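You operate a simulated robot arm through the tools that you are given. There is no shell and no other tool. Be economical: measure what you need, move in short steps, check, and stop when the job is done.

The job below is to be done with a simulated robot arm. You get a single attempt, and the scene is never put back.

Task
Let the basin down and run water until it covers the blue line.
Fine: free the catch first; turn the tap off at the end.

The check looks at the end state, three seconds after you hand in, the way a careful person would. Anything else that was tipped, shoved, dropped, spilled or broken makes it a failure. A push-on lid holds only when it is set on centred and level and pressed home; a screw cap is set on level and turned clockwise until tight.

Robot
A 7-joint arm with a two-finger parallel gripper, fixed in place. Base frame: the origin is at the foot of the arm, x ahead of it, y to its left, z up. Readings come in m, degrees, newtons and seconds.
With the tool pointing down near the work surface it reaches from about 0.24 to 0.76 m from the base axis. Its first joint turns from -166.0 to 166.0 degrees. Payload 3.91 kg.
Tool frame: the origin (TCP) lies between the finger pads and is the grasp point; the fingertips stand 0.03 m ahead of it; z points along the fingers, y is the line along which they close. Largest opening 0.11 m; finger width 0.02, thickness 0.01; the body of the gripper, 0.048 by 0.112 m, starts 0.055 m behind the TCP.
Orientation is that of the tool frame in the base frame, as a unit quaternion [w, x, y, z]. With the fingers straight down and closing along the base's y, the tool's x points along the base's -x, its y along +y and its z along -z.

Tools
- The arm moves only by the tool send_rows. Its argument "steps" is a list of rows, each a list of 7 numbers: the shift along the base's x, y, z in units of 25 mm (1.0 is 25 mm), then the turn, a rotation vector about the base's x, y, z in units of 4 degrees (1.0 is 4 degrees), then the finger opening in m, from 0 to 0.11. In form: [[dx, dy, dz, wx, wy, wz, jaw], ...]. A call has 1 to 12 rows; each row shifts and turns the commanded pose from where the row before left it. A call with a number of a shift or a turn outside -1 to 1 is refused whole. Rows are played at 5 a second. More than 0.05 m and 8.6 degrees between two rows, or a gripper value outside its range, and nothing of the call is played. Where a pose cannot be reached the arm comes as near as it can. A force on the tool above 70 N (or 10 N above the force at the start of the call, whichever is more), or a blocked arm, ends the call early, and 0.2 s more pass. Each finger travels about 0.153 m/s and halts on what it meets, pressing with about 28 N; the grip force reading is that of the motor and also rises with nothing between the fingers. The clock runs only during rows and for 0.2 s after the last one: add rows that do not move to give the fingers time. The reply holds the time, the measured pose of the TCP, the force on the tool along the base axes, the opening and the grip force, in the units named above and with some noise, and new pictures: "show" is both (left out), scene, wrist or none.
- Cameras (640 x 400 px; columns grow to the right, rows downward): "scene" is fixed at [0.4123, -0.6513, 1.8505]; the picture's right is [0.99, 0.14, 0.00], its down [0.08, -0.58, -0.81] and it looks along [-0.11, 0.80, -0.59] (base axes); focal length 356 px, centre (320, 200). "wrist" rides on the gripper at [-0.036, 0, -0.057] in the tool frame; the picture's right is [0.00, -1.00, 0.00], its down [0.97, 0.00, -0.24] and it looks along [0.24, 0.00, 0.97] (tool axes); focal length 218 px, centre (320, 200).
- raise_lower(by): slides the trunk up (or, below 0, down) by that many m; the arm rides with it, the base frame stays. It gives what a move gives, with no picture.
- measure_at(camera, pixels): for up to 12 pixels [column, row] of the newest picture of that camera ("zoom" is the newest enlarged one), the place [x, y, z] in the base frame of the surface seen there, good to about 0.002 m, but the place of the scene camera against the robot may be out by one fixed shift of up to 0.025 m in any direction. The clock stands still meanwhile.
- close_up(camera, box): a new picture of the part [left, top, right, bottom] of that camera's present view, enlarged. The clock stands still meanwhile.
- job_done(): hands the job in; it is judged then, once.

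Go step by step. Measure first, check grasps and placings, and put right what went wrong. The budget is 80 turns and 120 pictures, counting those below and the enlarged ones. Unless the task says otherwise, let go and move clear before handing in, and close with one line.

The tools are called after "Call:" as name(argument=value, ...) on one line, values as JSON. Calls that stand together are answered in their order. send_rows: Moves the arm, as the interface text tells. Its arguments: {"type":"object","properties":{"steps":{"type":"array","items":{"type":"array","items":{"type":"number"}}},"show":{"type":"string","enum":["both","scene","wrist","none"]}},"required":["steps"]} The other tools are called the same way: raise_lower (by) slides the trunk up or down; measure_at (camera, pixels) gives the place of the surface under pixels of a picture; close_up (camera, box) takes an enlarged picture of a part of a camera's view; job_done () hands the job in.

At the start:

```text
t: 0.0
position: [0.0903, 0.3248, 1.4116]
orientation: [-0.001, 0.006, 1.0, -0.003]
contact_force: [-0.4, 0.5, 0.2]
grip_width: 0.1097
gripper_force: 0.1
trunk travel left (down, up): [-0.575, 0.035]
```

scene: 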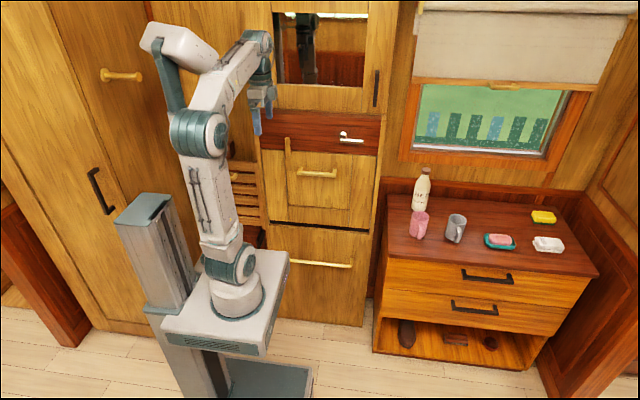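
wrist: 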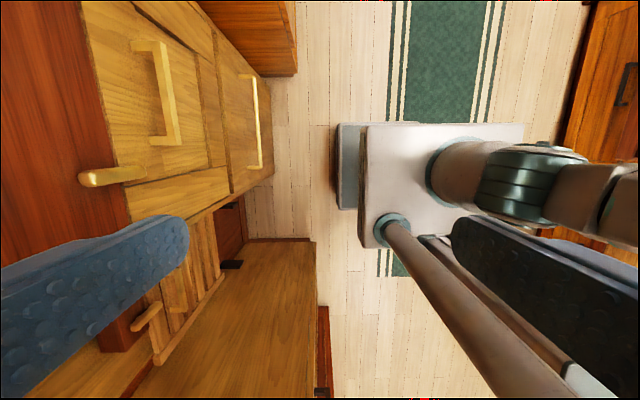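

The cabinet in front has a metal tap or lever near (350,138), a fold-down panel with a handle at (317,173), and a wooden strip at (288,150). I'll enlarge these first.

Call:
close_up(camera="scene", box=[240, 90, 400, 290])

Call:
measure_at(camera="scene", pixels=[[350, 138], [342, 134], [317, 173], [288, 145], [288, 170], [348, 190], [320, 200], [320, 262], [320, 125], [310, 50]])

Call:
measure_at(camera="wrist", pixels=[[88, 178], [130, 173], [175, 140], [150, 47], [60, 120], [160, 190], [258, 120], [130, 100]])

```text
2.00 times, centred on (320, 190) of scene
```

zoom: 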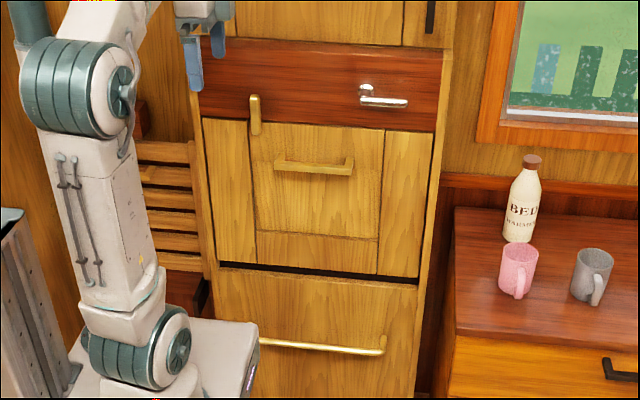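

```text
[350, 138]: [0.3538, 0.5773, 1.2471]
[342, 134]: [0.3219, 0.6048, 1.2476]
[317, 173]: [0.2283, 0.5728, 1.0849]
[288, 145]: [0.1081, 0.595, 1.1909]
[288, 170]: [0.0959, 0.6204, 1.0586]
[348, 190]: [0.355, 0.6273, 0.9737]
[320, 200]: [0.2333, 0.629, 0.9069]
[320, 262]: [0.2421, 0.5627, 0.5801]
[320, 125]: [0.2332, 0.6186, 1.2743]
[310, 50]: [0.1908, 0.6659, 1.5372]
```

```text
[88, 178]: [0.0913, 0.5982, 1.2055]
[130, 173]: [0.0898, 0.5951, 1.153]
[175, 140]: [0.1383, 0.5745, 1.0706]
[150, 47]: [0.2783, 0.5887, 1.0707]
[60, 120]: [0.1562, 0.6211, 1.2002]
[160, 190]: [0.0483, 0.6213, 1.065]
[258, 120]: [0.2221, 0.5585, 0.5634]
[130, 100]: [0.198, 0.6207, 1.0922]
```

The catch is the wooden turn-button at about (0.09, 0.597, 1.18), and the scene camera reads roughly +0.02 in x and +0.014 in z. I'll enlarge the tap and the catch more.

Call:
close_up(camera="scene", box=[270, 110, 390, 185])

Call:
close_up(camera="wrist", box=[40, 0, 280, 150])

Call:
measure_at(camera="scene", pixels=[[236, 297], [225, 325], [209, 135], [230, 265], [362, 140], [286, 138], [289, 155], [289, 150]])

```text
5.33 times, centred on (330, 148) of scene
```

zoom: 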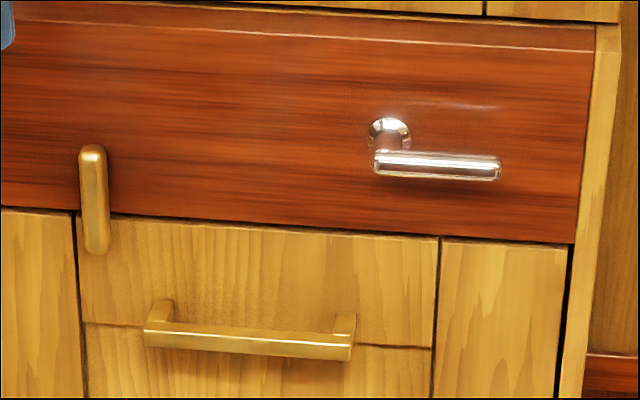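

```text
2.67 times, centred on (160, 75) of wrist
```

zoom: 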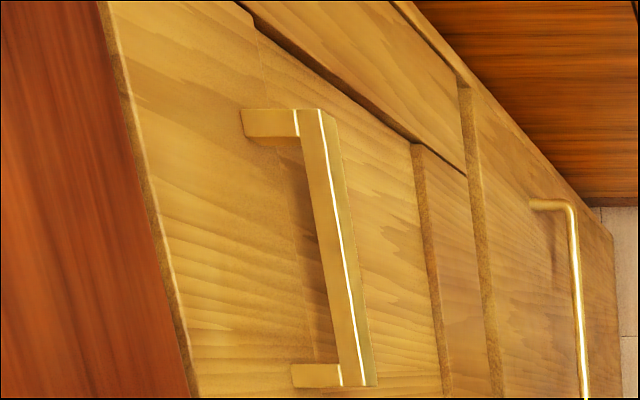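

```text
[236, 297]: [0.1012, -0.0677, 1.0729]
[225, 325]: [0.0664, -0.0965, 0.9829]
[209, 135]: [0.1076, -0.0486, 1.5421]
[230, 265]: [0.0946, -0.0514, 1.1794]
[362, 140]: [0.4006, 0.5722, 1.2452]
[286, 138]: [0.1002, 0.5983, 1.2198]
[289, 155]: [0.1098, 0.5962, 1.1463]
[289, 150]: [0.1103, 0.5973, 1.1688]
```

The catch is a bar about 0.08 long, turning over the door's top edge. I'll tip the tool so it points forward (+y), with the fingers closing vertically.

Call:
send_rows(steps=[[0, 0.2, -0.3, 1, 0, 0, 0.0], [0, 0.2, -0.3, 1, 0, 0, 0.0], [0, 0.2, -0.3, 1, 0, 0, 0.0], [0, 0.2, -0.3, 1, 0, 0, 0.0], [0, 0.2, -0.3, 1, 0, 0, 0.0], [0, 0.2, -0.3, 1, 0, 0, 0.0], [0, 0.2, -0.3, 1, 0, 0, 0.0], [0, 0.2, -0.3, 1, 0, 0, 0.0], [0, 0.2, -0.3, 1, 0, 0, 0.0], [0, 0.2, -0.3, 1, 0, 0, 0.0], [0, 0.2, -0.3, 1, 0, 0, 0.0], [0, 0, 0, 0, 0, 0, 0.0]], show="scene")

```text
t: 2.6
position: [0.0903, 0.3788, 1.3276]
orientation: [-0.003, 0.007, 0.928, 0.373]
contact_force: [0.3, 0.1, 0.1]
grip_width: 0.0002
gripper_force: 28.3
trunk travel left (down, up): [-0.575, 0.035]
```

scene: 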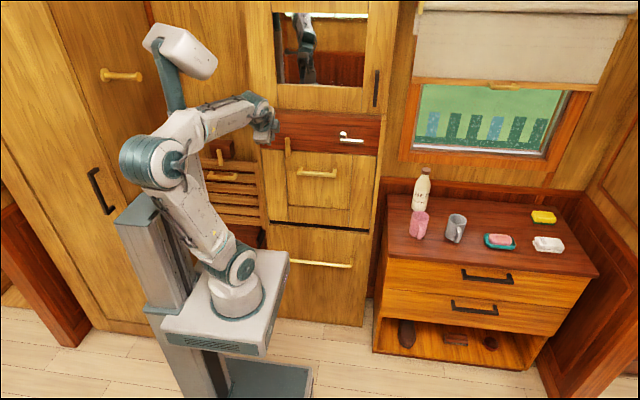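

The tilt is working, with the tool at 44° and the arm clear of everything. I'll carry on to 90°.

Call:
send_rows(steps=[[0, 0.2, -0.3, 1, 0, 0, 0.0], [0, 0.2, -0.3, 1, 0, 0, 0.0], [0, 0.2, -0.3, 1, 0, 0, 0.0], [0, 0.2, -0.3, 1, 0, 0, 0.0], [0, 0.2, -0.3, 1, 0, 0, 0.0], [0, 0.2, -0.3, 1, 0, 0, 0.0], [0, 0.2, -0.3, 1, 0, 0, 0.0], [0, 0.2, -0.3, 1, 0, 0, 0.0], [0, 0.2, -0.3, 1, 0, 0, 0.0], [0, 0.2, -0.3, 1, 0, 0, 0.0], [0, 0.2, -0.3, 1, 0, 0, 0.0], [0, 0, 0, 0.5, 0, 0, 0.0]])

```text
t: 5.2
position: [0.0927, 0.4512, 1.2642]
orientation: [-0.005, 0.003, 0.709, 0.705]
contact_force: [-0.1, -0.5, 0.7]
grip_width: 0.0
gripper_force: 27.7
out of reach, approached as far as the arm can: row 6, 10, 11, 12
trunk travel left (down, up): [-0.575, 0.035]
```

scene: 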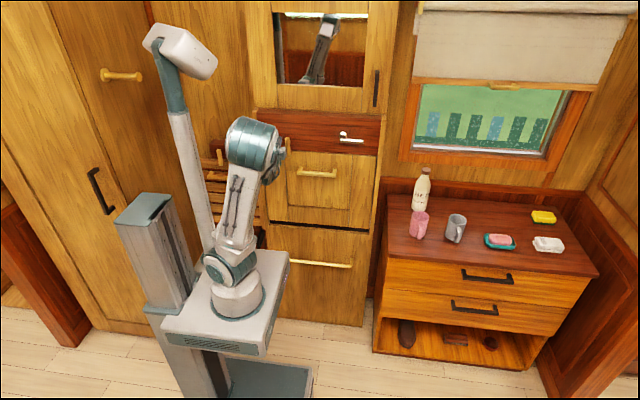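
wrist: 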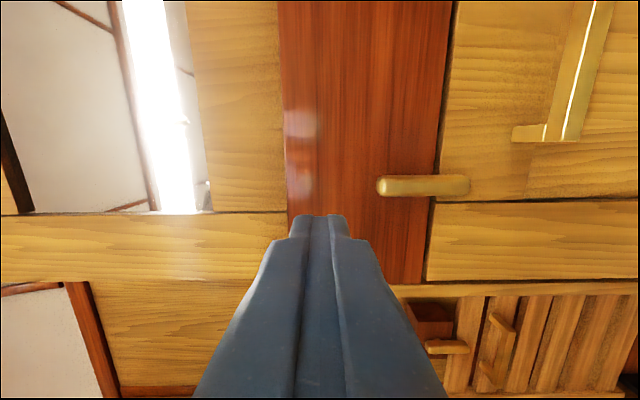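

The tool now points forward at z=1.264, and the catch shows at (425,185) in the wrist view. I'll measure it and the handle from here.

Call:
measure_at(camera="wrist", pixels=[[380, 186], [425, 185], [466, 185], [425, 178], [425, 193], [436, 150], [400, 150], [527, 133], [575, 120], [600, 5], [640, 150], [434, 250]])

Call:
close_up(camera="wrist", box=[340, 120, 500, 220])

```text
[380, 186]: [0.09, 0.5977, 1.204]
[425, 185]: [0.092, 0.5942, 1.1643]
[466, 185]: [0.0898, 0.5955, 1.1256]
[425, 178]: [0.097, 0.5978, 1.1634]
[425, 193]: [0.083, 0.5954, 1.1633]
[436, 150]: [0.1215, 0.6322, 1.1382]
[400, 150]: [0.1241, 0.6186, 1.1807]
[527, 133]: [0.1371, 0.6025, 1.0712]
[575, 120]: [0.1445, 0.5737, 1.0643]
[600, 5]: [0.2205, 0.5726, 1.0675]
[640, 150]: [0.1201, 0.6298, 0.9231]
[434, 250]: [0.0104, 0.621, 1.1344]
```

```text
4.00 times, centred on (420, 170) of wrist
```

zoom: 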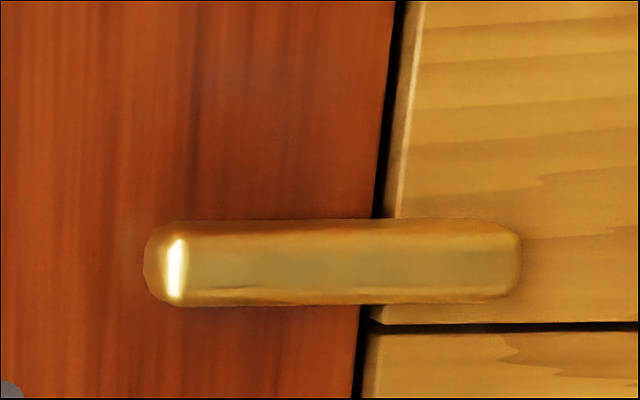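

The catch is centred at (0.09, 0.596, 1.165), spans z 1.124–1.207, and laps over the door edge at z≈1.147. I'll lower the trunk so the fingertips sit level with its lower end.

Call:
raise_lower(by=-0.13)

Call:
send_rows(steps=[[-0.8, 0, 0, 0, 0, 0, 0], [-0.8, 0, 0, 0, 0, 0, 0], [0, 0.9, 0, 0, 0, 0, 0], [0, 0.9, 0, 0, 0, 0, 0], [0, 0.9, 0, 0, 0, 0, 0], [0, 0.8, 0, 0, 0, 0, 0], [0, 0, 0, 0, 0, 0, 0]])

```text
t: 6.8
position: [0.093, 0.4509, 1.1347]
orientation: [-0.005, 0.004, 0.709, 0.705]
contact_force: [0.1, 0.4, -0.5]
grip_width: 0.0002
gripper_force: 27.3
trunk travel left (down, up): [-0.445, 0.165]
```

```text
t: 8.4
position: [0.0529, 0.5387, 1.1356]
orientation: [-0.004, 0.004, 0.709, 0.705]
contact_force: [-0.2, 0.3, -0.3]
grip_width: 0.0
gripper_force: 28.1
trunk travel left (down, up): [-0.445, 0.165]
```

scene: 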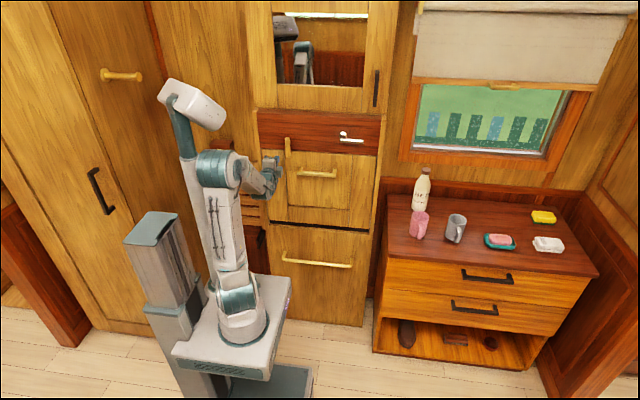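
wrist: 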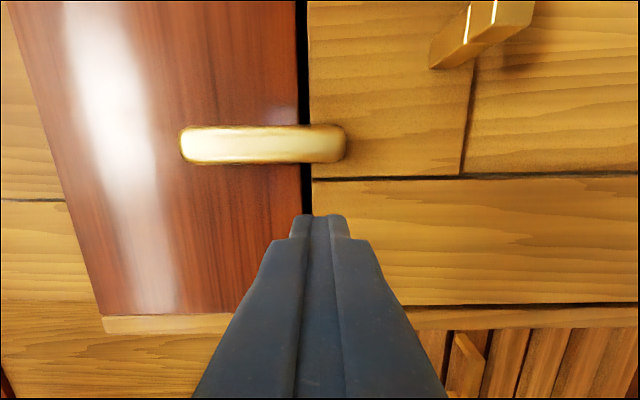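

The fingers sit left of the catch at (320,215) with its lower end just to the right. I'll go in 41 mm and push the end toward +x.

Call:
send_rows(steps=[[0, 0.8, 0, 0, 0, 0, 0], [0, 0.85, 0, 0, 0, 0, 0], [0, 0, 0, 0, 0, 0, 0], [0.4, 0, 0, 0, 0, 0, 0], [0.4, 0, -0.05, 0, 0, 0, 0], [0.4, 0, -0.05, 0, 0, 0, 0], [0.4, 0, -0.05, 0, 0, 0, 0], [0.2, 0, 0, 0, 0, 0, 0], [0, 0, 0, 0, 0, 0, 0]])

```text
t: 10.4
position: [0.0994, 0.5801, 1.1321]
orientation: [-0.005, 0.004, 0.709, 0.705]
contact_force: [-0.3, 1.0, -0.5]
grip_width: 0.0
gripper_force: 27.7
trunk travel left (down, up): [-0.445, 0.165]
```

scene: 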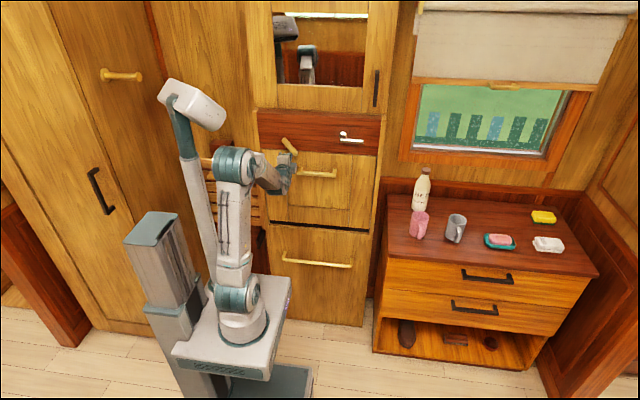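
wrist: 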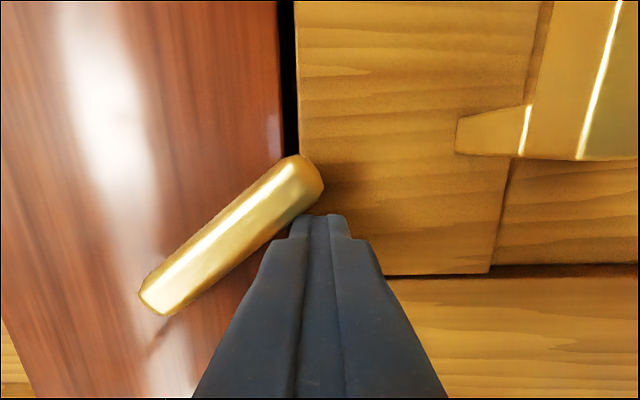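

The bar is turning about its centre and is now near 45°. I'll follow the arc to horizontal.

Call:
send_rows(steps=[[0.3, 0, 0.1, 0, 0, 0, 0], [0.3, 0, 0.15, 0, 0, 0, 0], [0.2, 0, 0.2, 0, 0, 0, 0], [0, 0, 0.2, 0, 0, 0, 0], [0, 0, 0, 0, 0, 0, 0]])

```text
t: 11.6
position: [0.1195, 0.5792, 1.1492]
orientation: [-0.005, 0.004, 0.709, 0.706]
contact_force: [-0.1, -0.6, 0.0]
grip_width: 0.0003
gripper_force: 27.4
trunk travel left (down, up): [-0.445, 0.165]
```

scene: 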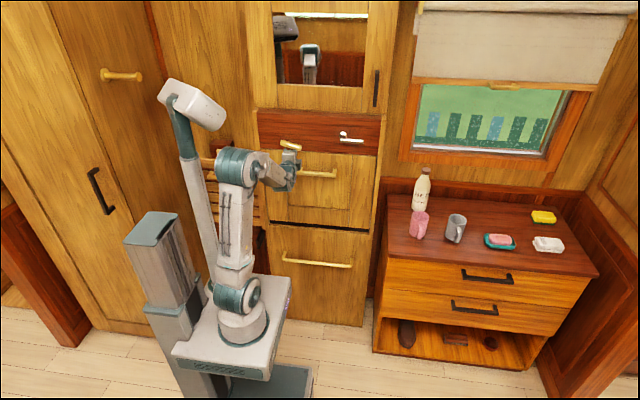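
wrist: 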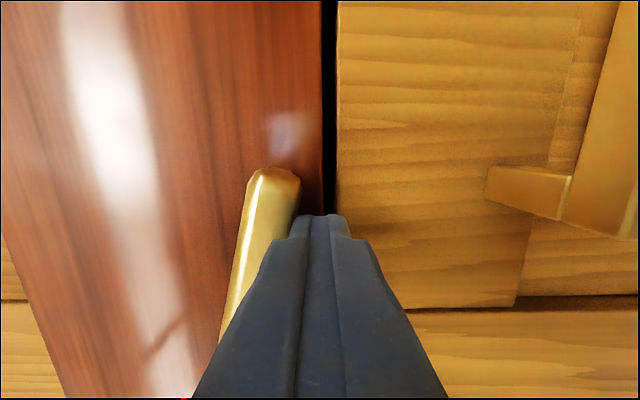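

The bar is nearly horizontal and clear of the door. I'll nudge it up a little more, then back off and look.

Call:
send_rows(steps=[[0, 0, 0.2, 0, 0, 0, 0], [0, 0, 0.2, 0, 0, 0, 0], [0, 0, -0.3, 0, 0, 0, 0], [0, -1, 0, 0, 0, 0, 0], [0, -1, 0, 0, 0, 0, 0], [0, -1, 0, 0, 0, 0, 0], [0.9, -1, 0, 0, 0, 0, 0.05], [0.9, 0, 0, 0, 0, 0, 0.05], [0.9, 0, 0, 0, 0, 0, 0.05], [0.9, 0, 0, 0, 0, 0, 0.05], [0, 0, 0, 0, 0, 0, 0.05]])

Call:
raise_lower(by=-0.08)

Call:
close_up(camera="scene", box=[250, 100, 410, 200])

```text
t: 14.0
position: [0.2077, 0.48, 1.1507]
orientation: [-0.005, 0.004, 0.71, 0.705]
contact_force: [0.0, 0.2, 0.9]
grip_width: 0.0499
gripper_force: 0.2
trunk travel left (down, up): [-0.445, 0.165]
```

scene: 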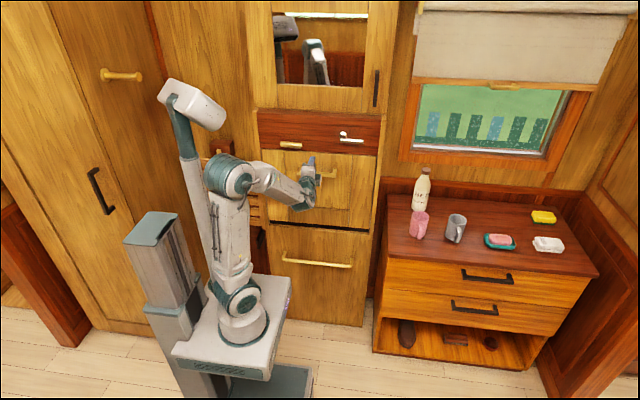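
wrist: 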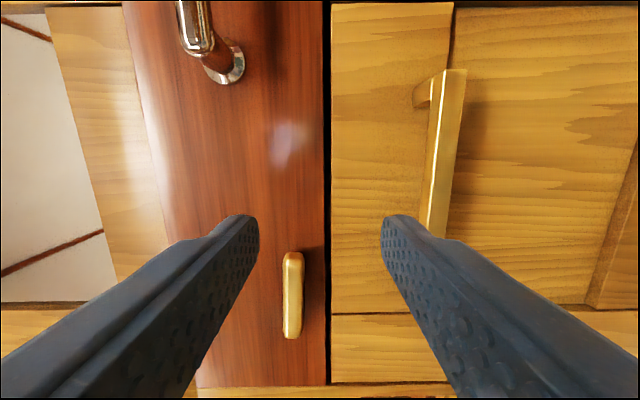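

```text
t: 15.2
position: [0.2077, 0.4794, 1.0703]
orientation: [-0.005, 0.004, 0.709, 0.706]
contact_force: [-0.4, -0.7, 0.3]
grip_width: 0.0501
gripper_force: 0.0
trunk travel left (down, up): [-0.365, 0.245]
```

```text
4.00 times, centred on (330, 150) of scene
```

zoom: 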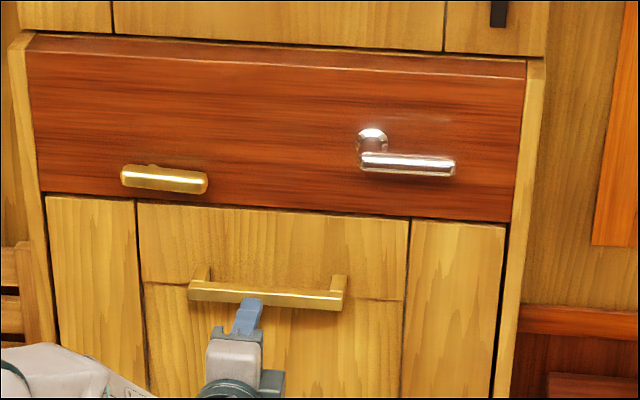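

The catch now lies horizontal across the panel above, and the gripper is level with the handle. I'll check where the hinge is before pulling.

Call:
close_up(camera="scene", box=[255, 150, 395, 240])

Call:
measure_at(camera="scene", pixels=[[340, 200], [340, 206], [340, 208], [340, 212], [340, 220], [340, 224], [340, 227], [340, 232], [340, 160], [331, 173]])

Call:
send_rows(steps=[[0, 0, 0, 0, 0, 0, 0.05]], show="wrist")

```text
4.44 times, centred on (325, 195) of scene
```

zoom: 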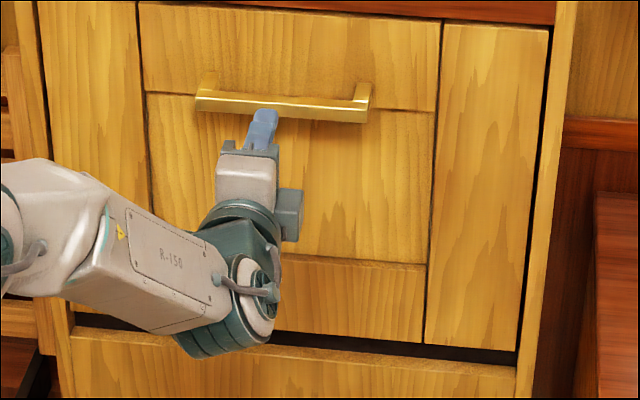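

```text
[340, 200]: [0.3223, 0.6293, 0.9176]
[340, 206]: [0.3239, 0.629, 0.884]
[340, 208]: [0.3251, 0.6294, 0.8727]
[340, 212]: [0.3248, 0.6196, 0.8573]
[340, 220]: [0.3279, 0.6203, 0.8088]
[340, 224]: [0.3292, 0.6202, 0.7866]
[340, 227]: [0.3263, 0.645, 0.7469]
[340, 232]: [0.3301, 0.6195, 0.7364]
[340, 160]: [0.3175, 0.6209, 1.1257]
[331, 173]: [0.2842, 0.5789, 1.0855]
```

```text
t: 15.6
position: [0.2093, 0.4798, 1.071]
orientation: [-0.005, 0.004, 0.709, 0.705]
contact_force: [0.6, -0.7, -1.0]
grip_width: 0.0502
gripper_force: 0.1
trunk travel left (down, up): [-0.365, 0.245]
```

wrist: 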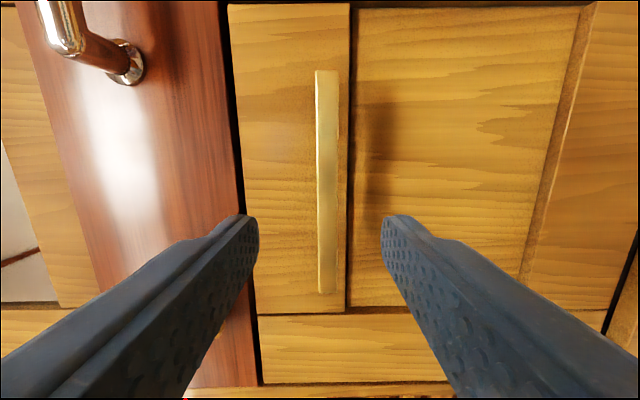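

The handle (col 327) is centred between the fingers (258–382). The moving panel appears to hinge near z≈0.85. I'll advance 97 mm and grip it.

Call:
send_rows(steps=[[0, 0.8, 0, 0, 0, 0, 0.05], [0, 0.8, 0, 0, 0, 0, 0.05], [0, 0.8, 0, 0, 0, 0, 0.05], [0, 0.8, 0, 0, 0, 0, 0.05], [0, 0.7, 0, 0, 0, 0, 0.05], [0, 0, 0, 0, 0, 0, 0.05], [0, 0, 0, 0, 0, 0, 0.0], [0, 0, 0, 0, 0, 0, 0.0], [0, 0, 0, 0, 0, 0, 0.0]])

```text
t: 17.6
position: [0.2078, 0.5758, 1.0644]
orientation: [-0.005, 0.004, 0.713, 0.701]
contact_force: [-4.2, -12.7, -37.5]
grip_width: 0.0151
gripper_force: 45.1
trunk travel left (down, up): [-0.365, 0.245]
```

scene: 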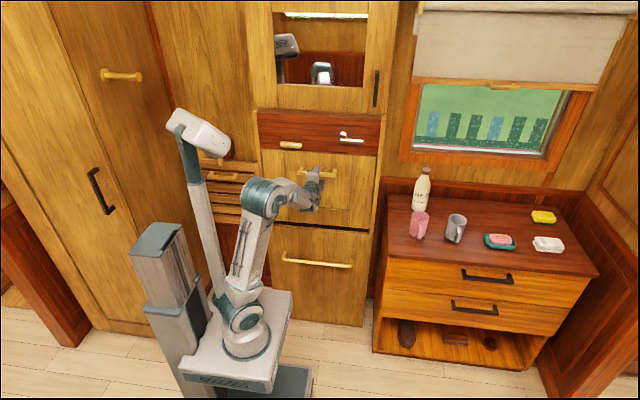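
wrist: 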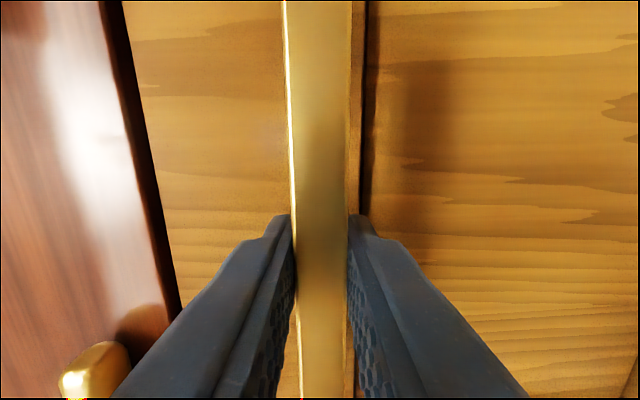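

The grip is firm at 15 mm, but there is a -37 N vertical bias. I'll relieve that, then pull the first 8° and check.

Call:
send_rows(steps=[[0, 0, -0.12, 0, 0, 0, 0.0], [0, 0, -0.12, 0, 0, 0, 0.0], [0, -0.3, -0.06, 0.5, 0, 0, 0.0], [0, -0.3, -0.07, 0.5, 0, 0, 0.0], [0, -0.3, -0.09, 0.5, 0, 0, 0.0], [0, -0.28, -0.09, 0.5, 0, 0, 0.0], [0, 0, 0, 0, 0, 0, 0.0]])

```text
t: 19.1
position: [0.2077, 0.5529, 1.0542]
orientation: [-0.006, 0.003, 0.662, 0.749]
contact_force: [-1.4, 14.5, -25.7]
grip_width: 0.0153
gripper_force: 45.7
trunk travel left (down, up): [-0.365, 0.245]
```

scene: 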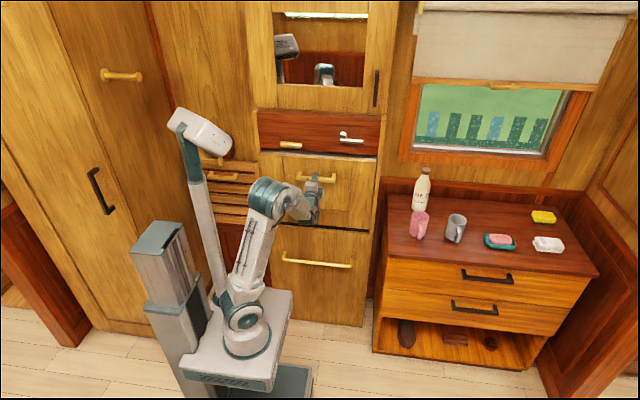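
wrist: 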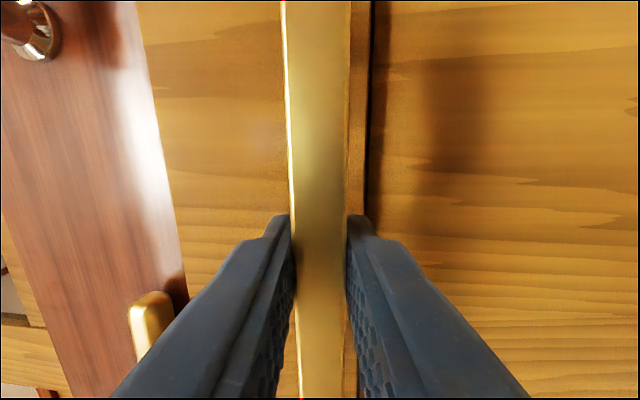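

The panel is opening, top edge outward, and the motion suggests a hinge near y≈0.64, z≈0.865. I'll follow that arc another 12°.

Call:
send_rows(steps=[[0, 0, -0.12, 0, 0, 0, 0.0], [0, -0.26, -0.13, 0.5, 0, 0, 0.0], [0, -0.26, -0.13, 0.5, 0, 0, 0.0], [0, -0.25, -0.15, 0.5, 0, 0, 0.0], [0, -0.25, -0.15, 0.5, 0, 0, 0.0], [0, -0.24, -0.17, 0.5, 0, 0, 0.0], [0, -0.24, -0.17, 0.5, 0, 0, 0.0], [0, 0, 0, 0, 0, 0, 0.0]])

```text
t: 20.9
position: [0.2077, 0.5162, 1.0303]
orientation: [-0.006, 0.002, 0.579, 0.815]
contact_force: [-4.7, 18.6, -22.5]
grip_width: 0.0161
gripper_force: 44.8
trunk travel left (down, up): [-0.365, 0.245]
```

scene: 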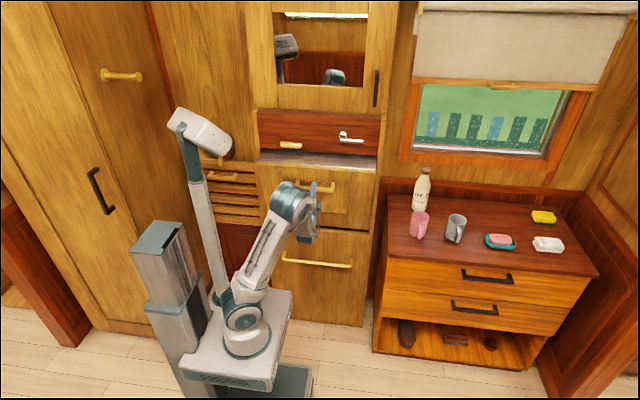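
wrist: 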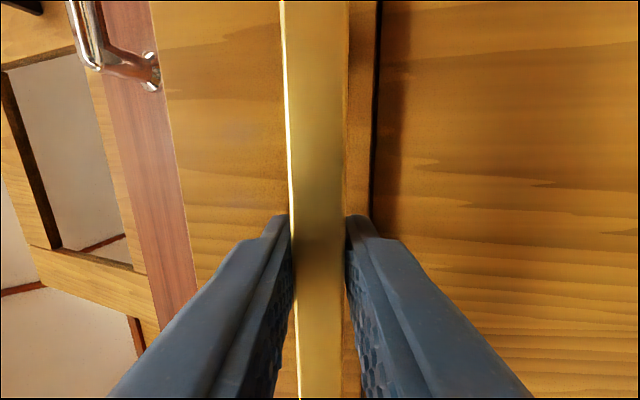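

The whole front, side panels included, is tipping out and a metal rim shows at the top (320,160). I'll measure its geometry to fix the hinge.

Call:
close_up(camera="scene", box=[245, 135, 395, 245])

Call:
measure_at(camera="scene", pixels=[[365, 172], [365, 180], [365, 190], [365, 200], [365, 210], [365, 220], [365, 226], [365, 160], [350, 158], [340, 180], [340, 200], [340, 215]])

```text
3.64 times, centred on (320, 190) of scene
```

zoom: 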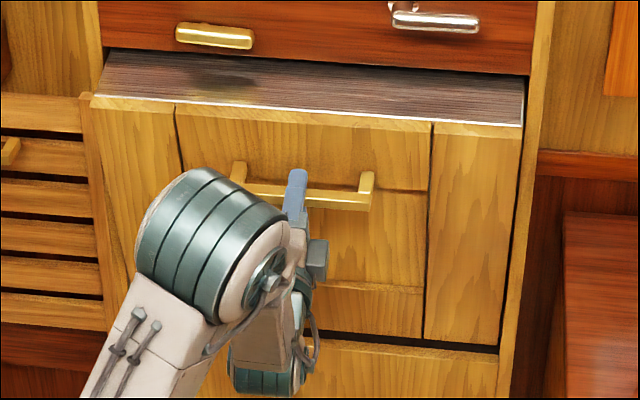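

```text
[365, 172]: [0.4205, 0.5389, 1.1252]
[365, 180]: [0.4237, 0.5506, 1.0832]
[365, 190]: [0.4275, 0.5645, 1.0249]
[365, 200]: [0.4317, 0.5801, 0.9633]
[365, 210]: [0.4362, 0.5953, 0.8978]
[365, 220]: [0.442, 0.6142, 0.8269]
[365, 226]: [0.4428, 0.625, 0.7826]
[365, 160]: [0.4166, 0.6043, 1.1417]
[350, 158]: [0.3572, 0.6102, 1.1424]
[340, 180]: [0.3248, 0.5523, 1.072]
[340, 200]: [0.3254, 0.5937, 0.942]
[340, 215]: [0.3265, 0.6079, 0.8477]
```

The panel is tipped 14° and hinges near the bottom edge, at true z≈0.775. My gripper is turned about 19°, so I'll check the handle position in the wrist view.

Call:
measure_at(camera="wrist", pixels=[[317, 200], [317, 100], [220, 200], [220, 100], [340, 200], [500, 200], [500, 100], [190, 150]])

Call:
measure_at(camera="scene", pixels=[[331, 189], [340, 190], [345, 184], [303, 184]])

```text
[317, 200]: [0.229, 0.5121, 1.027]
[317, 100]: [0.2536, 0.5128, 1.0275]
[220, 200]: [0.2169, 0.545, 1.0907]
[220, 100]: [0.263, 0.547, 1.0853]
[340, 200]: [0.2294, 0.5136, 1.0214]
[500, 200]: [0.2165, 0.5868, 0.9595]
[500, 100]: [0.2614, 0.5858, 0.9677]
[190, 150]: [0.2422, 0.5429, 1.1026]
```

```text
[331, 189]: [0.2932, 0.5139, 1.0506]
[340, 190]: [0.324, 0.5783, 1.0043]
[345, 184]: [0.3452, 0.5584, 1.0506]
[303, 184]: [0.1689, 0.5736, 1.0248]
```

The bar has moved (-0.061, -0.039) over 14°, so the hinge sits behind the face at about (y 0.69, z 0.79). I'll follow that arc for 16° more, turning the tool slightly less.

Call:
send_rows(steps=[[0, -0.32, -0.26, 0.4, 0, 0, 0.0], [0, -0.32, -0.26, 0.4, 0, 0, 0.0], [0, -0.3, -0.28, 0.4, 0, 0, 0.0], [0, -0.3, -0.28, 0.4, 0, 0, 0.0], [0, -0.28, -0.3, 0.4, 0, 0, 0.0], [0, -0.28, -0.3, 0.4, 0, 0, 0.0], [0, -0.26, -0.32, 0.4, 0, 0, 0.0], [0, -0.26, -0.32, 0.4, 0, 0, 0.0], [0, 0, 0, 0, 0, 0, 0.0]])

```text
t: 22.9
position: [0.2089, 0.4579, 0.9703]
orientation: [-0.006, 0.002, 0.485, 0.875]
contact_force: [-5.0, 25.2, -18.1]
grip_width: 0.0152
gripper_force: 45.2
trunk travel left (down, up): [-0.365, 0.245]
```

scene: 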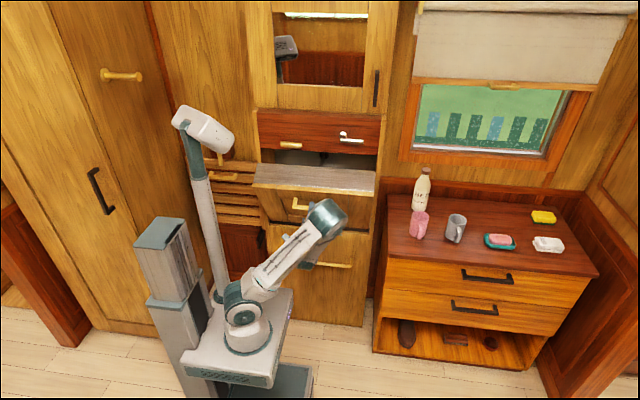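
wrist: 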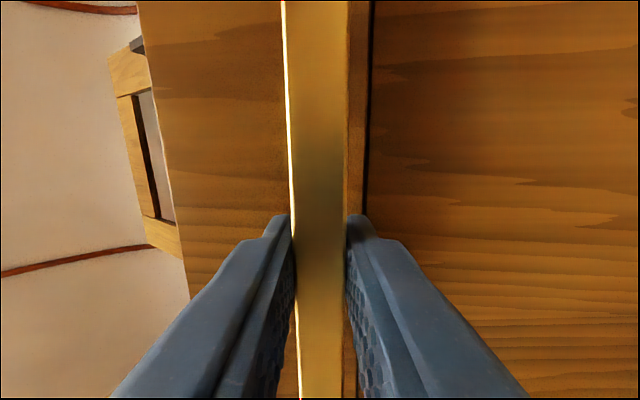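

It's following well and the basin's top rim is now showing. I'll check the panel's angle from the wrist view.

Call:
measure_at(camera="wrist", pixels=[[200, 200], [270, 150], [450, 150], [600, 150], [317, 150]])

Call:
close_up(camera="scene", box=[235, 130, 395, 230])

```text
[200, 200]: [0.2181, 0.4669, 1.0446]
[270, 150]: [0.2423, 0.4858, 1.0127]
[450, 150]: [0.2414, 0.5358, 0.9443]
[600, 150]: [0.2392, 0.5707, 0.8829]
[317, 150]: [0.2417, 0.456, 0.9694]
```

```text
4.00 times, centred on (315, 180) of scene
```

zoom: 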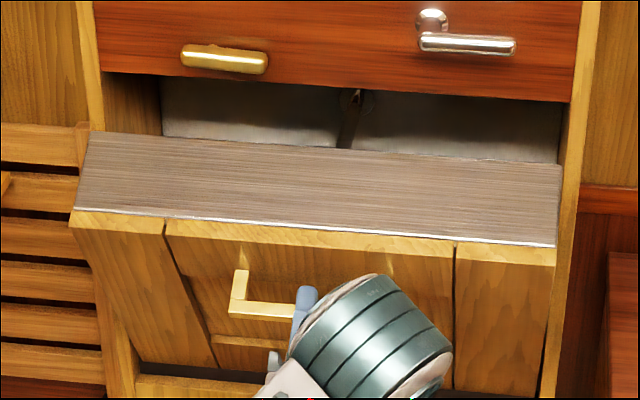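

The panel is at 30° and the hinge estimate holds. I'll continue another 16°.

Call:
send_rows(steps=[[0, -0.24, -0.335, 0.45, 0, 0, 0.0], [0, -0.24, -0.335, 0.45, 0, 0, 0.0], [0, -0.22, -0.35, 0.45, 0, 0, 0.0], [0, -0.22, -0.35, 0.45, 0, 0, 0.0], [0, -0.195, -0.365, 0.45, 0, 0, 0.0], [0, -0.195, -0.365, 0.45, 0, 0, 0.0], [0, -0.17, -0.38, 0.45, 0, 0, 0.0], [0, -0.17, -0.38, 0.45, 0, 0, 0.0], [0, 0, 0, 0, 0, 0, 0.0]])

```text
t: 24.9
position: [0.2088, 0.4184, 0.8998]
orientation: [-0.007, 0.003, 0.374, 0.928]
contact_force: [-2.8, 39.7, -12.5]
grip_width: 0.015
gripper_force: 45.2
trunk travel left (down, up): [-0.365, 0.245]
```

scene: 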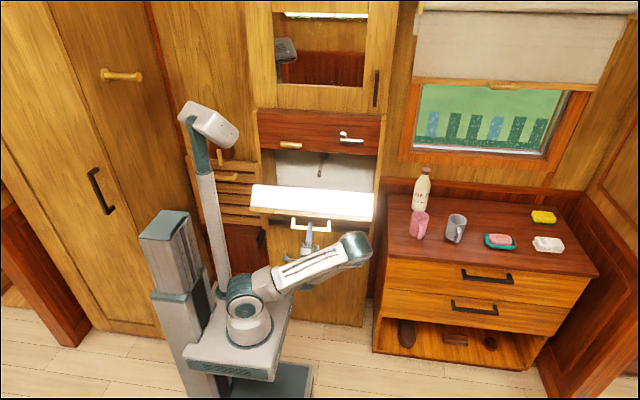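
wrist: 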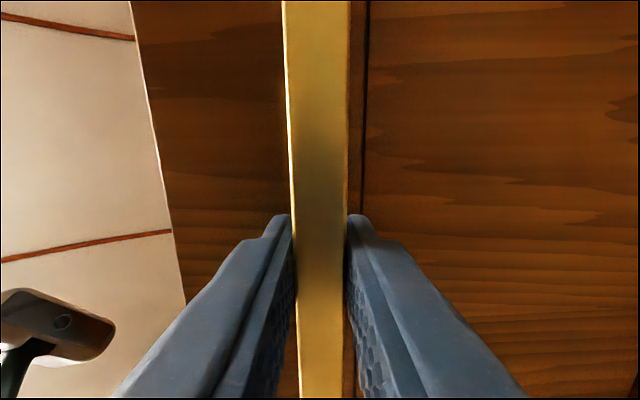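

It's at 46° and smooth, with 40 N pulling back in +y. I'll ease that slightly and continue 16° further.

Call:
send_rows(steps=[[0, -0.08, -0.39, 0.45, 0, 0, 0.0], [0, -0.12, -0.39, 0.45, 0, 0, 0.0], [0, -0.1, -0.395, 0.5, 0, 0, 0.0], [0, -0.1, -0.395, 0.5, 0, 0, 0.0], [0, -0.07, -0.4, 0.5, 0, 0, 0.0], [0, -0.07, -0.4, 0.5, 0, 0, 0.0], [0, -0.04, -0.41, 0.5, 0, 0, 0.0], [0, -0.04, -0.41, 0.5, 0, 0, 0.0], [0, 0, 0, 0, 0, 0, 0.0]])

```text
t: 26.9
position: [0.2072, 0.4016, 0.8228]
orientation: [-0.005, 0.003, 0.243, 0.97]
contact_force: [-12.1, 51.1, -0.4]
grip_width: 0.0151
gripper_force: 45.3
trunk travel left (down, up): [-0.365, 0.245]
```

scene: 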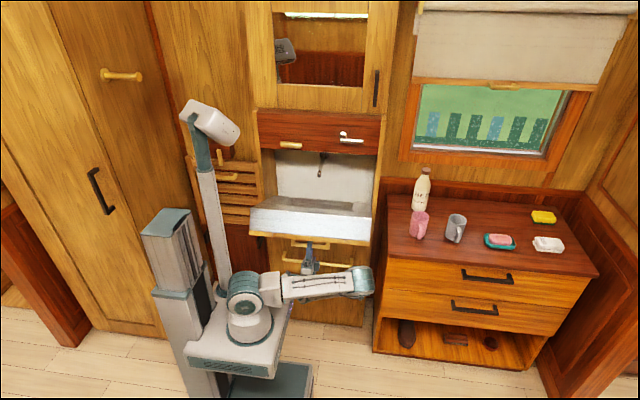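
wrist: 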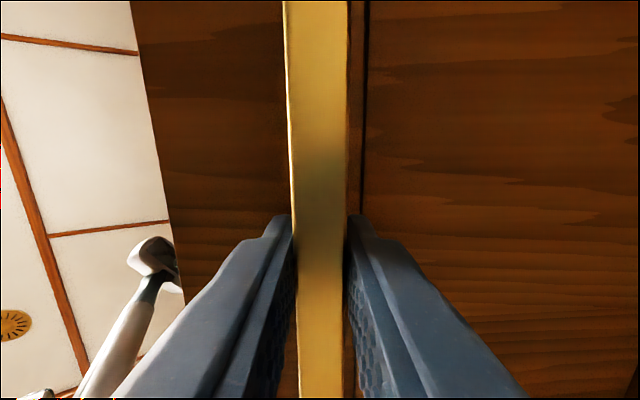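

It's at 62°, the spout is visible in the recess at (322,165), and the pull is 51 N. I'll ease +y and go on 16°.

Call:
send_rows(steps=[[0, 0.2, -0.3, 0.4, 0, 0, 0.0], [0, 0.0, -0.41, 0.5, 0, 0, 0.0], [0, 0.0, -0.41, 0.5, 0, 0, 0.0], [0, 0.01, -0.41, 0.5, 0, 0, 0.0], [0, 0.03, -0.41, 0.5, 0, 0, 0.0], [0, 0.03, -0.41, 0.5, 0, 0, 0.0], [0, 0.05, -0.41, 0.5, 0, 0, 0.0], [0, 0.06, -0.41, 0.5, 0, 0, 0.0], [0, 0, 0, 0, 0, 0, 0.0]])

```text
t: 28.9
position: [0.2081, 0.4065, 0.7439]
orientation: [-0.006, -0.001, 0.106, 0.994]
contact_force: [-4.8, 44.1, 14.6]
grip_width: 0.015
gripper_force: 45.4
trunk travel left (down, up): [-0.365, 0.245]
```

scene: 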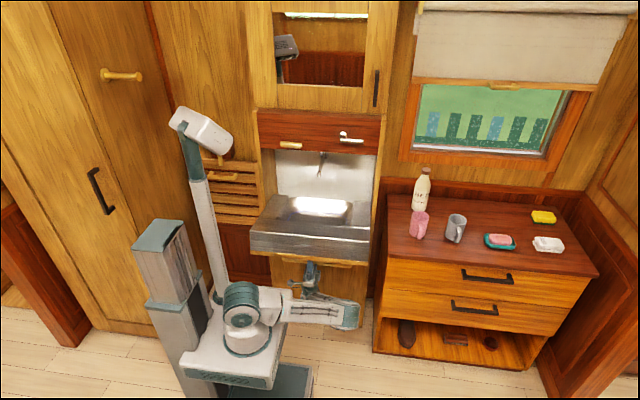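
wrist: 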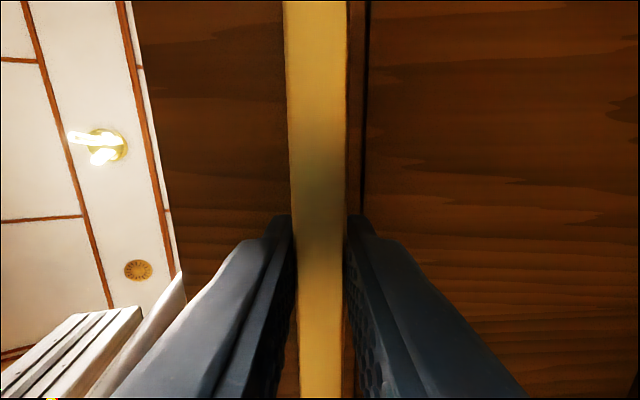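

The basin is at 78° and nearly level. I'll take it the last 12° gently.

Call:
send_rows(steps=[[0, 0.2, -0.3, 0.4, 0, 0, 0.0], [0, 0.1, -0.4, 0.5, 0, 0, 0.0], [0, 0.11, -0.4, 0.5, 0, 0, 0.0], [0, 0.12, -0.4, 0.5, 0, 0, 0.0], [0, 0.14, -0.4, 0.5, 0, 0, 0.0], [0, 0.14, -0.35, 0.5, 0, 0, 0.0], [0, 0, 0, 0, 0, 0, 0.0]])

Call:
close_up(camera="scene", box=[225, 120, 405, 300])

```text
t: 30.0
position: [0.2085, 0.4092, 0.7418]
orientation: [-0.01, 0.0, 0.033, 0.999]
contact_force: [15.3, -20.5, -7.9]
grip_width: 0.017
gripper_force: 45.1
out of reach, approached as far as the arm can: row 3, 4, 5
trunk travel left (down, up): [-0.365, 0.245]
stopped in row 5: the force on the tool passed its limit (the readings are from after the stop); the commanded pose is now the measured one
```

scene: 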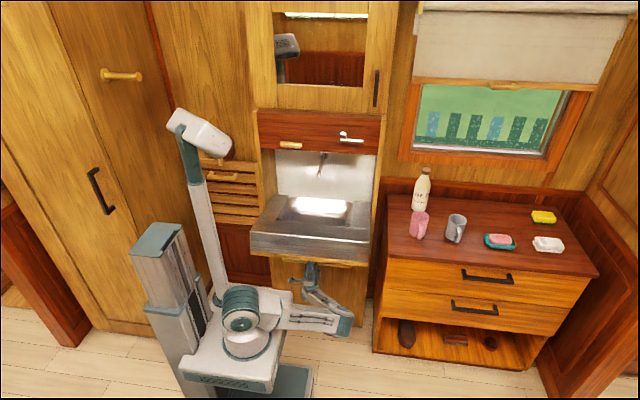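
wrist: 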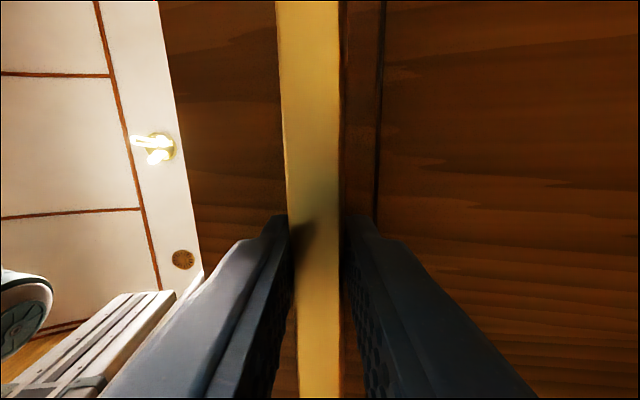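

```text
2.22 times, centred on (315, 210) of scene
```

zoom: 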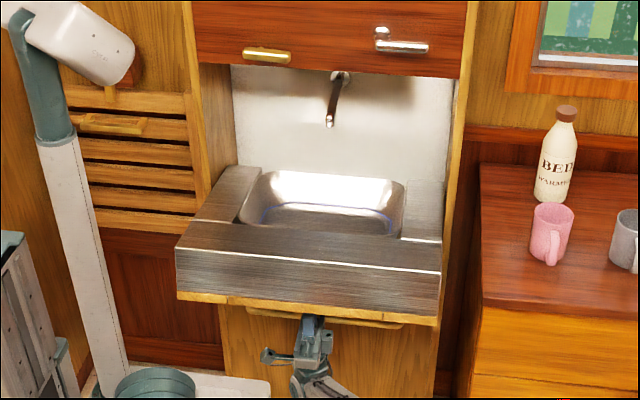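

The tool force hit its limit, possibly the basin's end stop or arm reach. I'll measure whether the basin's top is level.

Call:
measure_at(camera="zoom", pixels=[[240, 180], [220, 205], [200, 235], [420, 195], [420, 255], [300, 240], [310, 275], [310, 195], [320, 215], [340, 120], [310, 290], [240, 280]])

Call:
measure_at(camera="wrist", pixels=[[200, 150], [250, 150], [500, 150], [600, 250], [310, 150]])

```text
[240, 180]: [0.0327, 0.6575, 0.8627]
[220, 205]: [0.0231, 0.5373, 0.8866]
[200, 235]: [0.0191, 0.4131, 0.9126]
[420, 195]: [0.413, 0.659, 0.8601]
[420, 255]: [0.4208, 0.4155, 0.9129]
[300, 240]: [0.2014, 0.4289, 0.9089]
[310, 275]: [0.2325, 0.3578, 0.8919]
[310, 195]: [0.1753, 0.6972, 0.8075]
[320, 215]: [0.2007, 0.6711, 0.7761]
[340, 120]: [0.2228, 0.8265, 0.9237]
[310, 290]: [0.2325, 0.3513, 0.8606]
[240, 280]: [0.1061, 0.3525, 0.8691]
```

```text
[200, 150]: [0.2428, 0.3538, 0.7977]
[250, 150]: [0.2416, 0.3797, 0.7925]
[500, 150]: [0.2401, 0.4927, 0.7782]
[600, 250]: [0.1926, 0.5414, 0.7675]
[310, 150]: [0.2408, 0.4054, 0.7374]
```

The rim still rises about 5 cm toward the front, so roughly 12° remain and the arm ran out of downward reach. I'll use the trunk to go lower while holding the handle.

Call:
raise_lower(by=-0.02)

Call:
send_rows(steps=[[0, 0.25, 0, 0, 0, 0, 0.0], [0, 0, 0, 0, 0, 0, 0.0]], show="scene")

```text
t: 30.7
position: [0.2071, 0.4117, 0.7213]
orientation: [-0.01, -0.001, 0.039, 0.999]
contact_force: [28.6, 18.9, 3.0]
grip_width: 0.0156
gripper_force: 45.0
trunk travel left (down, up): [-0.345, 0.265]
```

```text
t: 31.3
position: [0.2081, 0.4122, 0.7197]
orientation: [-0.011, -0.001, 0.038, 0.999]
contact_force: [29.0, 28.8, 7.2]
grip_width: 0.0155
gripper_force: 45.2
out of reach, approached as far as the arm can: row 1
trunk travel left (down, up): [-0.345, 0.265]
```

scene: 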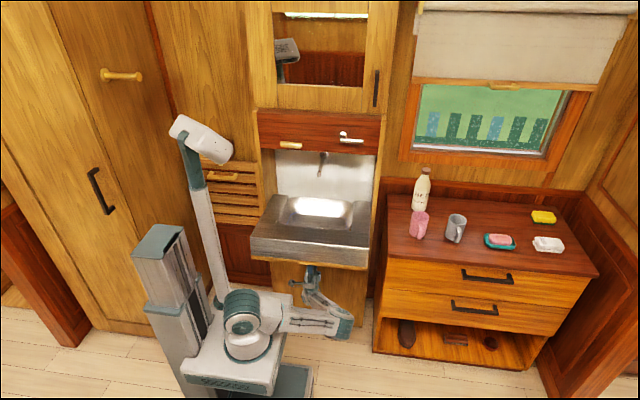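

It moved 2 cm further and the grip is holding. I'll continue with the trunk.

Call:
raise_lower(by=-0.02)

Call:
send_rows(steps=[[0, 0.2, 0, -0.5, 0, 0, 0.0], [0, 0, 0, 0, 0, 0, 0.0]], show="wrist")

```text
t: 32.0
position: [0.2072, 0.4187, 0.7003]
orientation: [-0.01, 0.0, 0.042, 0.999]
contact_force: [14.7, 51.9, 18.1]
grip_width: 0.0154
gripper_force: 45.2
trunk travel left (down, up): [-0.325, 0.285]
```

```text
t: 32.6
position: [0.2071, 0.4192, 0.7006]
orientation: [-0.01, 0.002, 0.053, 0.999]
contact_force: [9.9, 51.2, 17.5]
grip_width: 0.0156
gripper_force: 44.9
trunk travel left (down, up): [-0.325, 0.285]
```

wrist: 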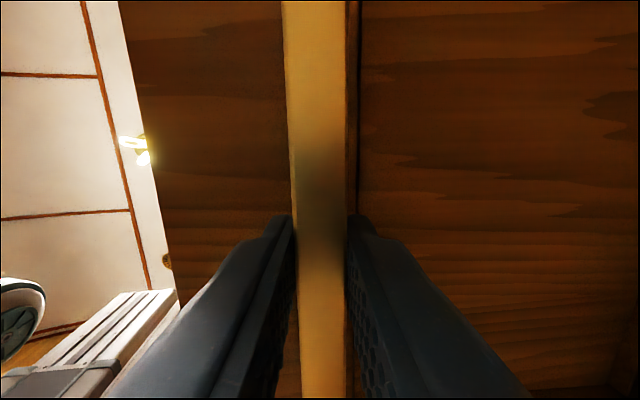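

The +y pull is 51 N, but this row was within reach. I'll ease +y more and then lower again.

Call:
send_rows(steps=[[0, 0.3, 0, 0, 0, 0, 0.0], [0, 0.2, 0, 0, 0, 0, 0.0], [0, 0, 0, 0, 0, 0, 0.0]], show="none")

Call:
raise_lower(by=-0.015)

Call:
close_up(camera="scene", box=[225, 120, 405, 300])

Call:
measure_at(camera="zoom", pixels=[[240, 185], [220, 205], [200, 240], [420, 205], [420, 260], [300, 245]])

```text
t: 33.4
position: [0.207, 0.4196, 0.6999]
orientation: [-0.016, 0.003, 0.041, 0.999]
contact_force: [26.9, -20.1, -3.8]
grip_width: 0.0157
gripper_force: 44.7
trunk travel left (down, up): [-0.325, 0.285]
stopped in row 3: the force on the tool passed its limit (the readings are from after the stop); the commanded pose is now the measured one
```

```text
t: 34.0
position: [0.2048, 0.4238, 0.6842]
orientation: [-0.016, 0.003, 0.047, 0.999]
contact_force: [35.7, 33.1, 19.0]
grip_width: 0.0165
gripper_force: 45.5
trunk travel left (down, up): [-0.31, 0.3]
```

```text
2.22 times, centred on (315, 210) of scene
```

zoom: 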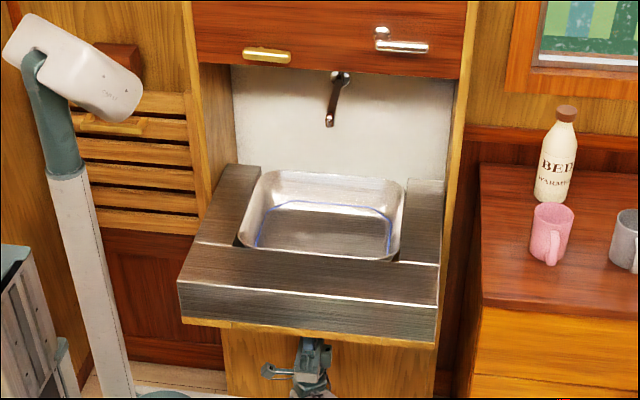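

```text
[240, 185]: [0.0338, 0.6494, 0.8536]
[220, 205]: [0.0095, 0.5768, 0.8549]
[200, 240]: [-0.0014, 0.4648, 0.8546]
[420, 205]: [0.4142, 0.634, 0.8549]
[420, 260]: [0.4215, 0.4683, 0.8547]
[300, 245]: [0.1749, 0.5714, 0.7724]
```

The rim now reads level (0.855 front to back) and the blue line is visible inside. I'll release the handle and drop clear below it.

Call:
send_rows(steps=[[0, 0, 0, 0, 0, 0, 0.06], [0, 0, 0, 0, 0, 0, 0.06], [0, 0, 0, 0, 0, 0, 0.06]], show="none")

Call:
raise_lower(by=-0.08)

Call:
close_up(camera="scene", box=[225, 120, 405, 300])

Call:
measure_at(camera="zoom", pixels=[[240, 185], [220, 205], [200, 240], [420, 205], [420, 260], [330, 78], [331, 120], [383, 35], [383, 45], [425, 47]])

```text
t: 34.8
position: [0.203, 0.4206, 0.684]
orientation: [-0.019, 0.001, 0.044, 0.999]
contact_force: [0.0, -0.5, 0.6]
grip_width: 0.06
gripper_force: 0.0
trunk travel left (down, up): [-0.31, 0.3]
```

```text
t: 36.0
position: [0.2027, 0.4214, 0.6037]
orientation: [-0.018, 0.001, 0.044, 0.999]
contact_force: [0.6, 0.2, 0.4]
grip_width: 0.0601
gripper_force: 0.1
trunk travel left (down, up): [-0.23, 0.38]
```

```text
2.22 times, centred on (315, 210) of scene
```

zoom: 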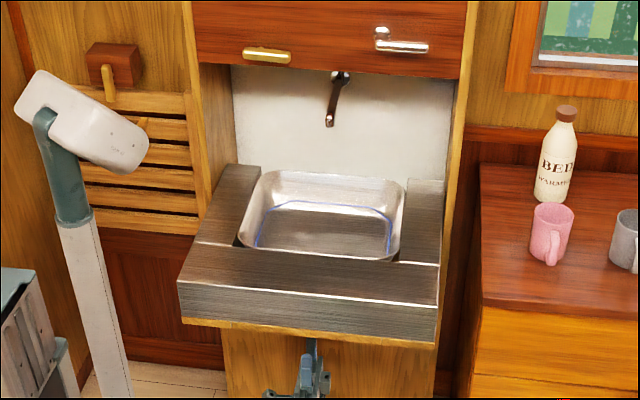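

```text
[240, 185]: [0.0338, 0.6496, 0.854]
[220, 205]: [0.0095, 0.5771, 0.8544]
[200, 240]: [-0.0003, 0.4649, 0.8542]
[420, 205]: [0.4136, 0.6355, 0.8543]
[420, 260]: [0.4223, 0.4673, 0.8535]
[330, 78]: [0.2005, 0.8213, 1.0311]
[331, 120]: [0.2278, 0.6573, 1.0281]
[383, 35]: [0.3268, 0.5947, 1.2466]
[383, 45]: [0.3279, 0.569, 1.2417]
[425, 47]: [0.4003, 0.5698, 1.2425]
```

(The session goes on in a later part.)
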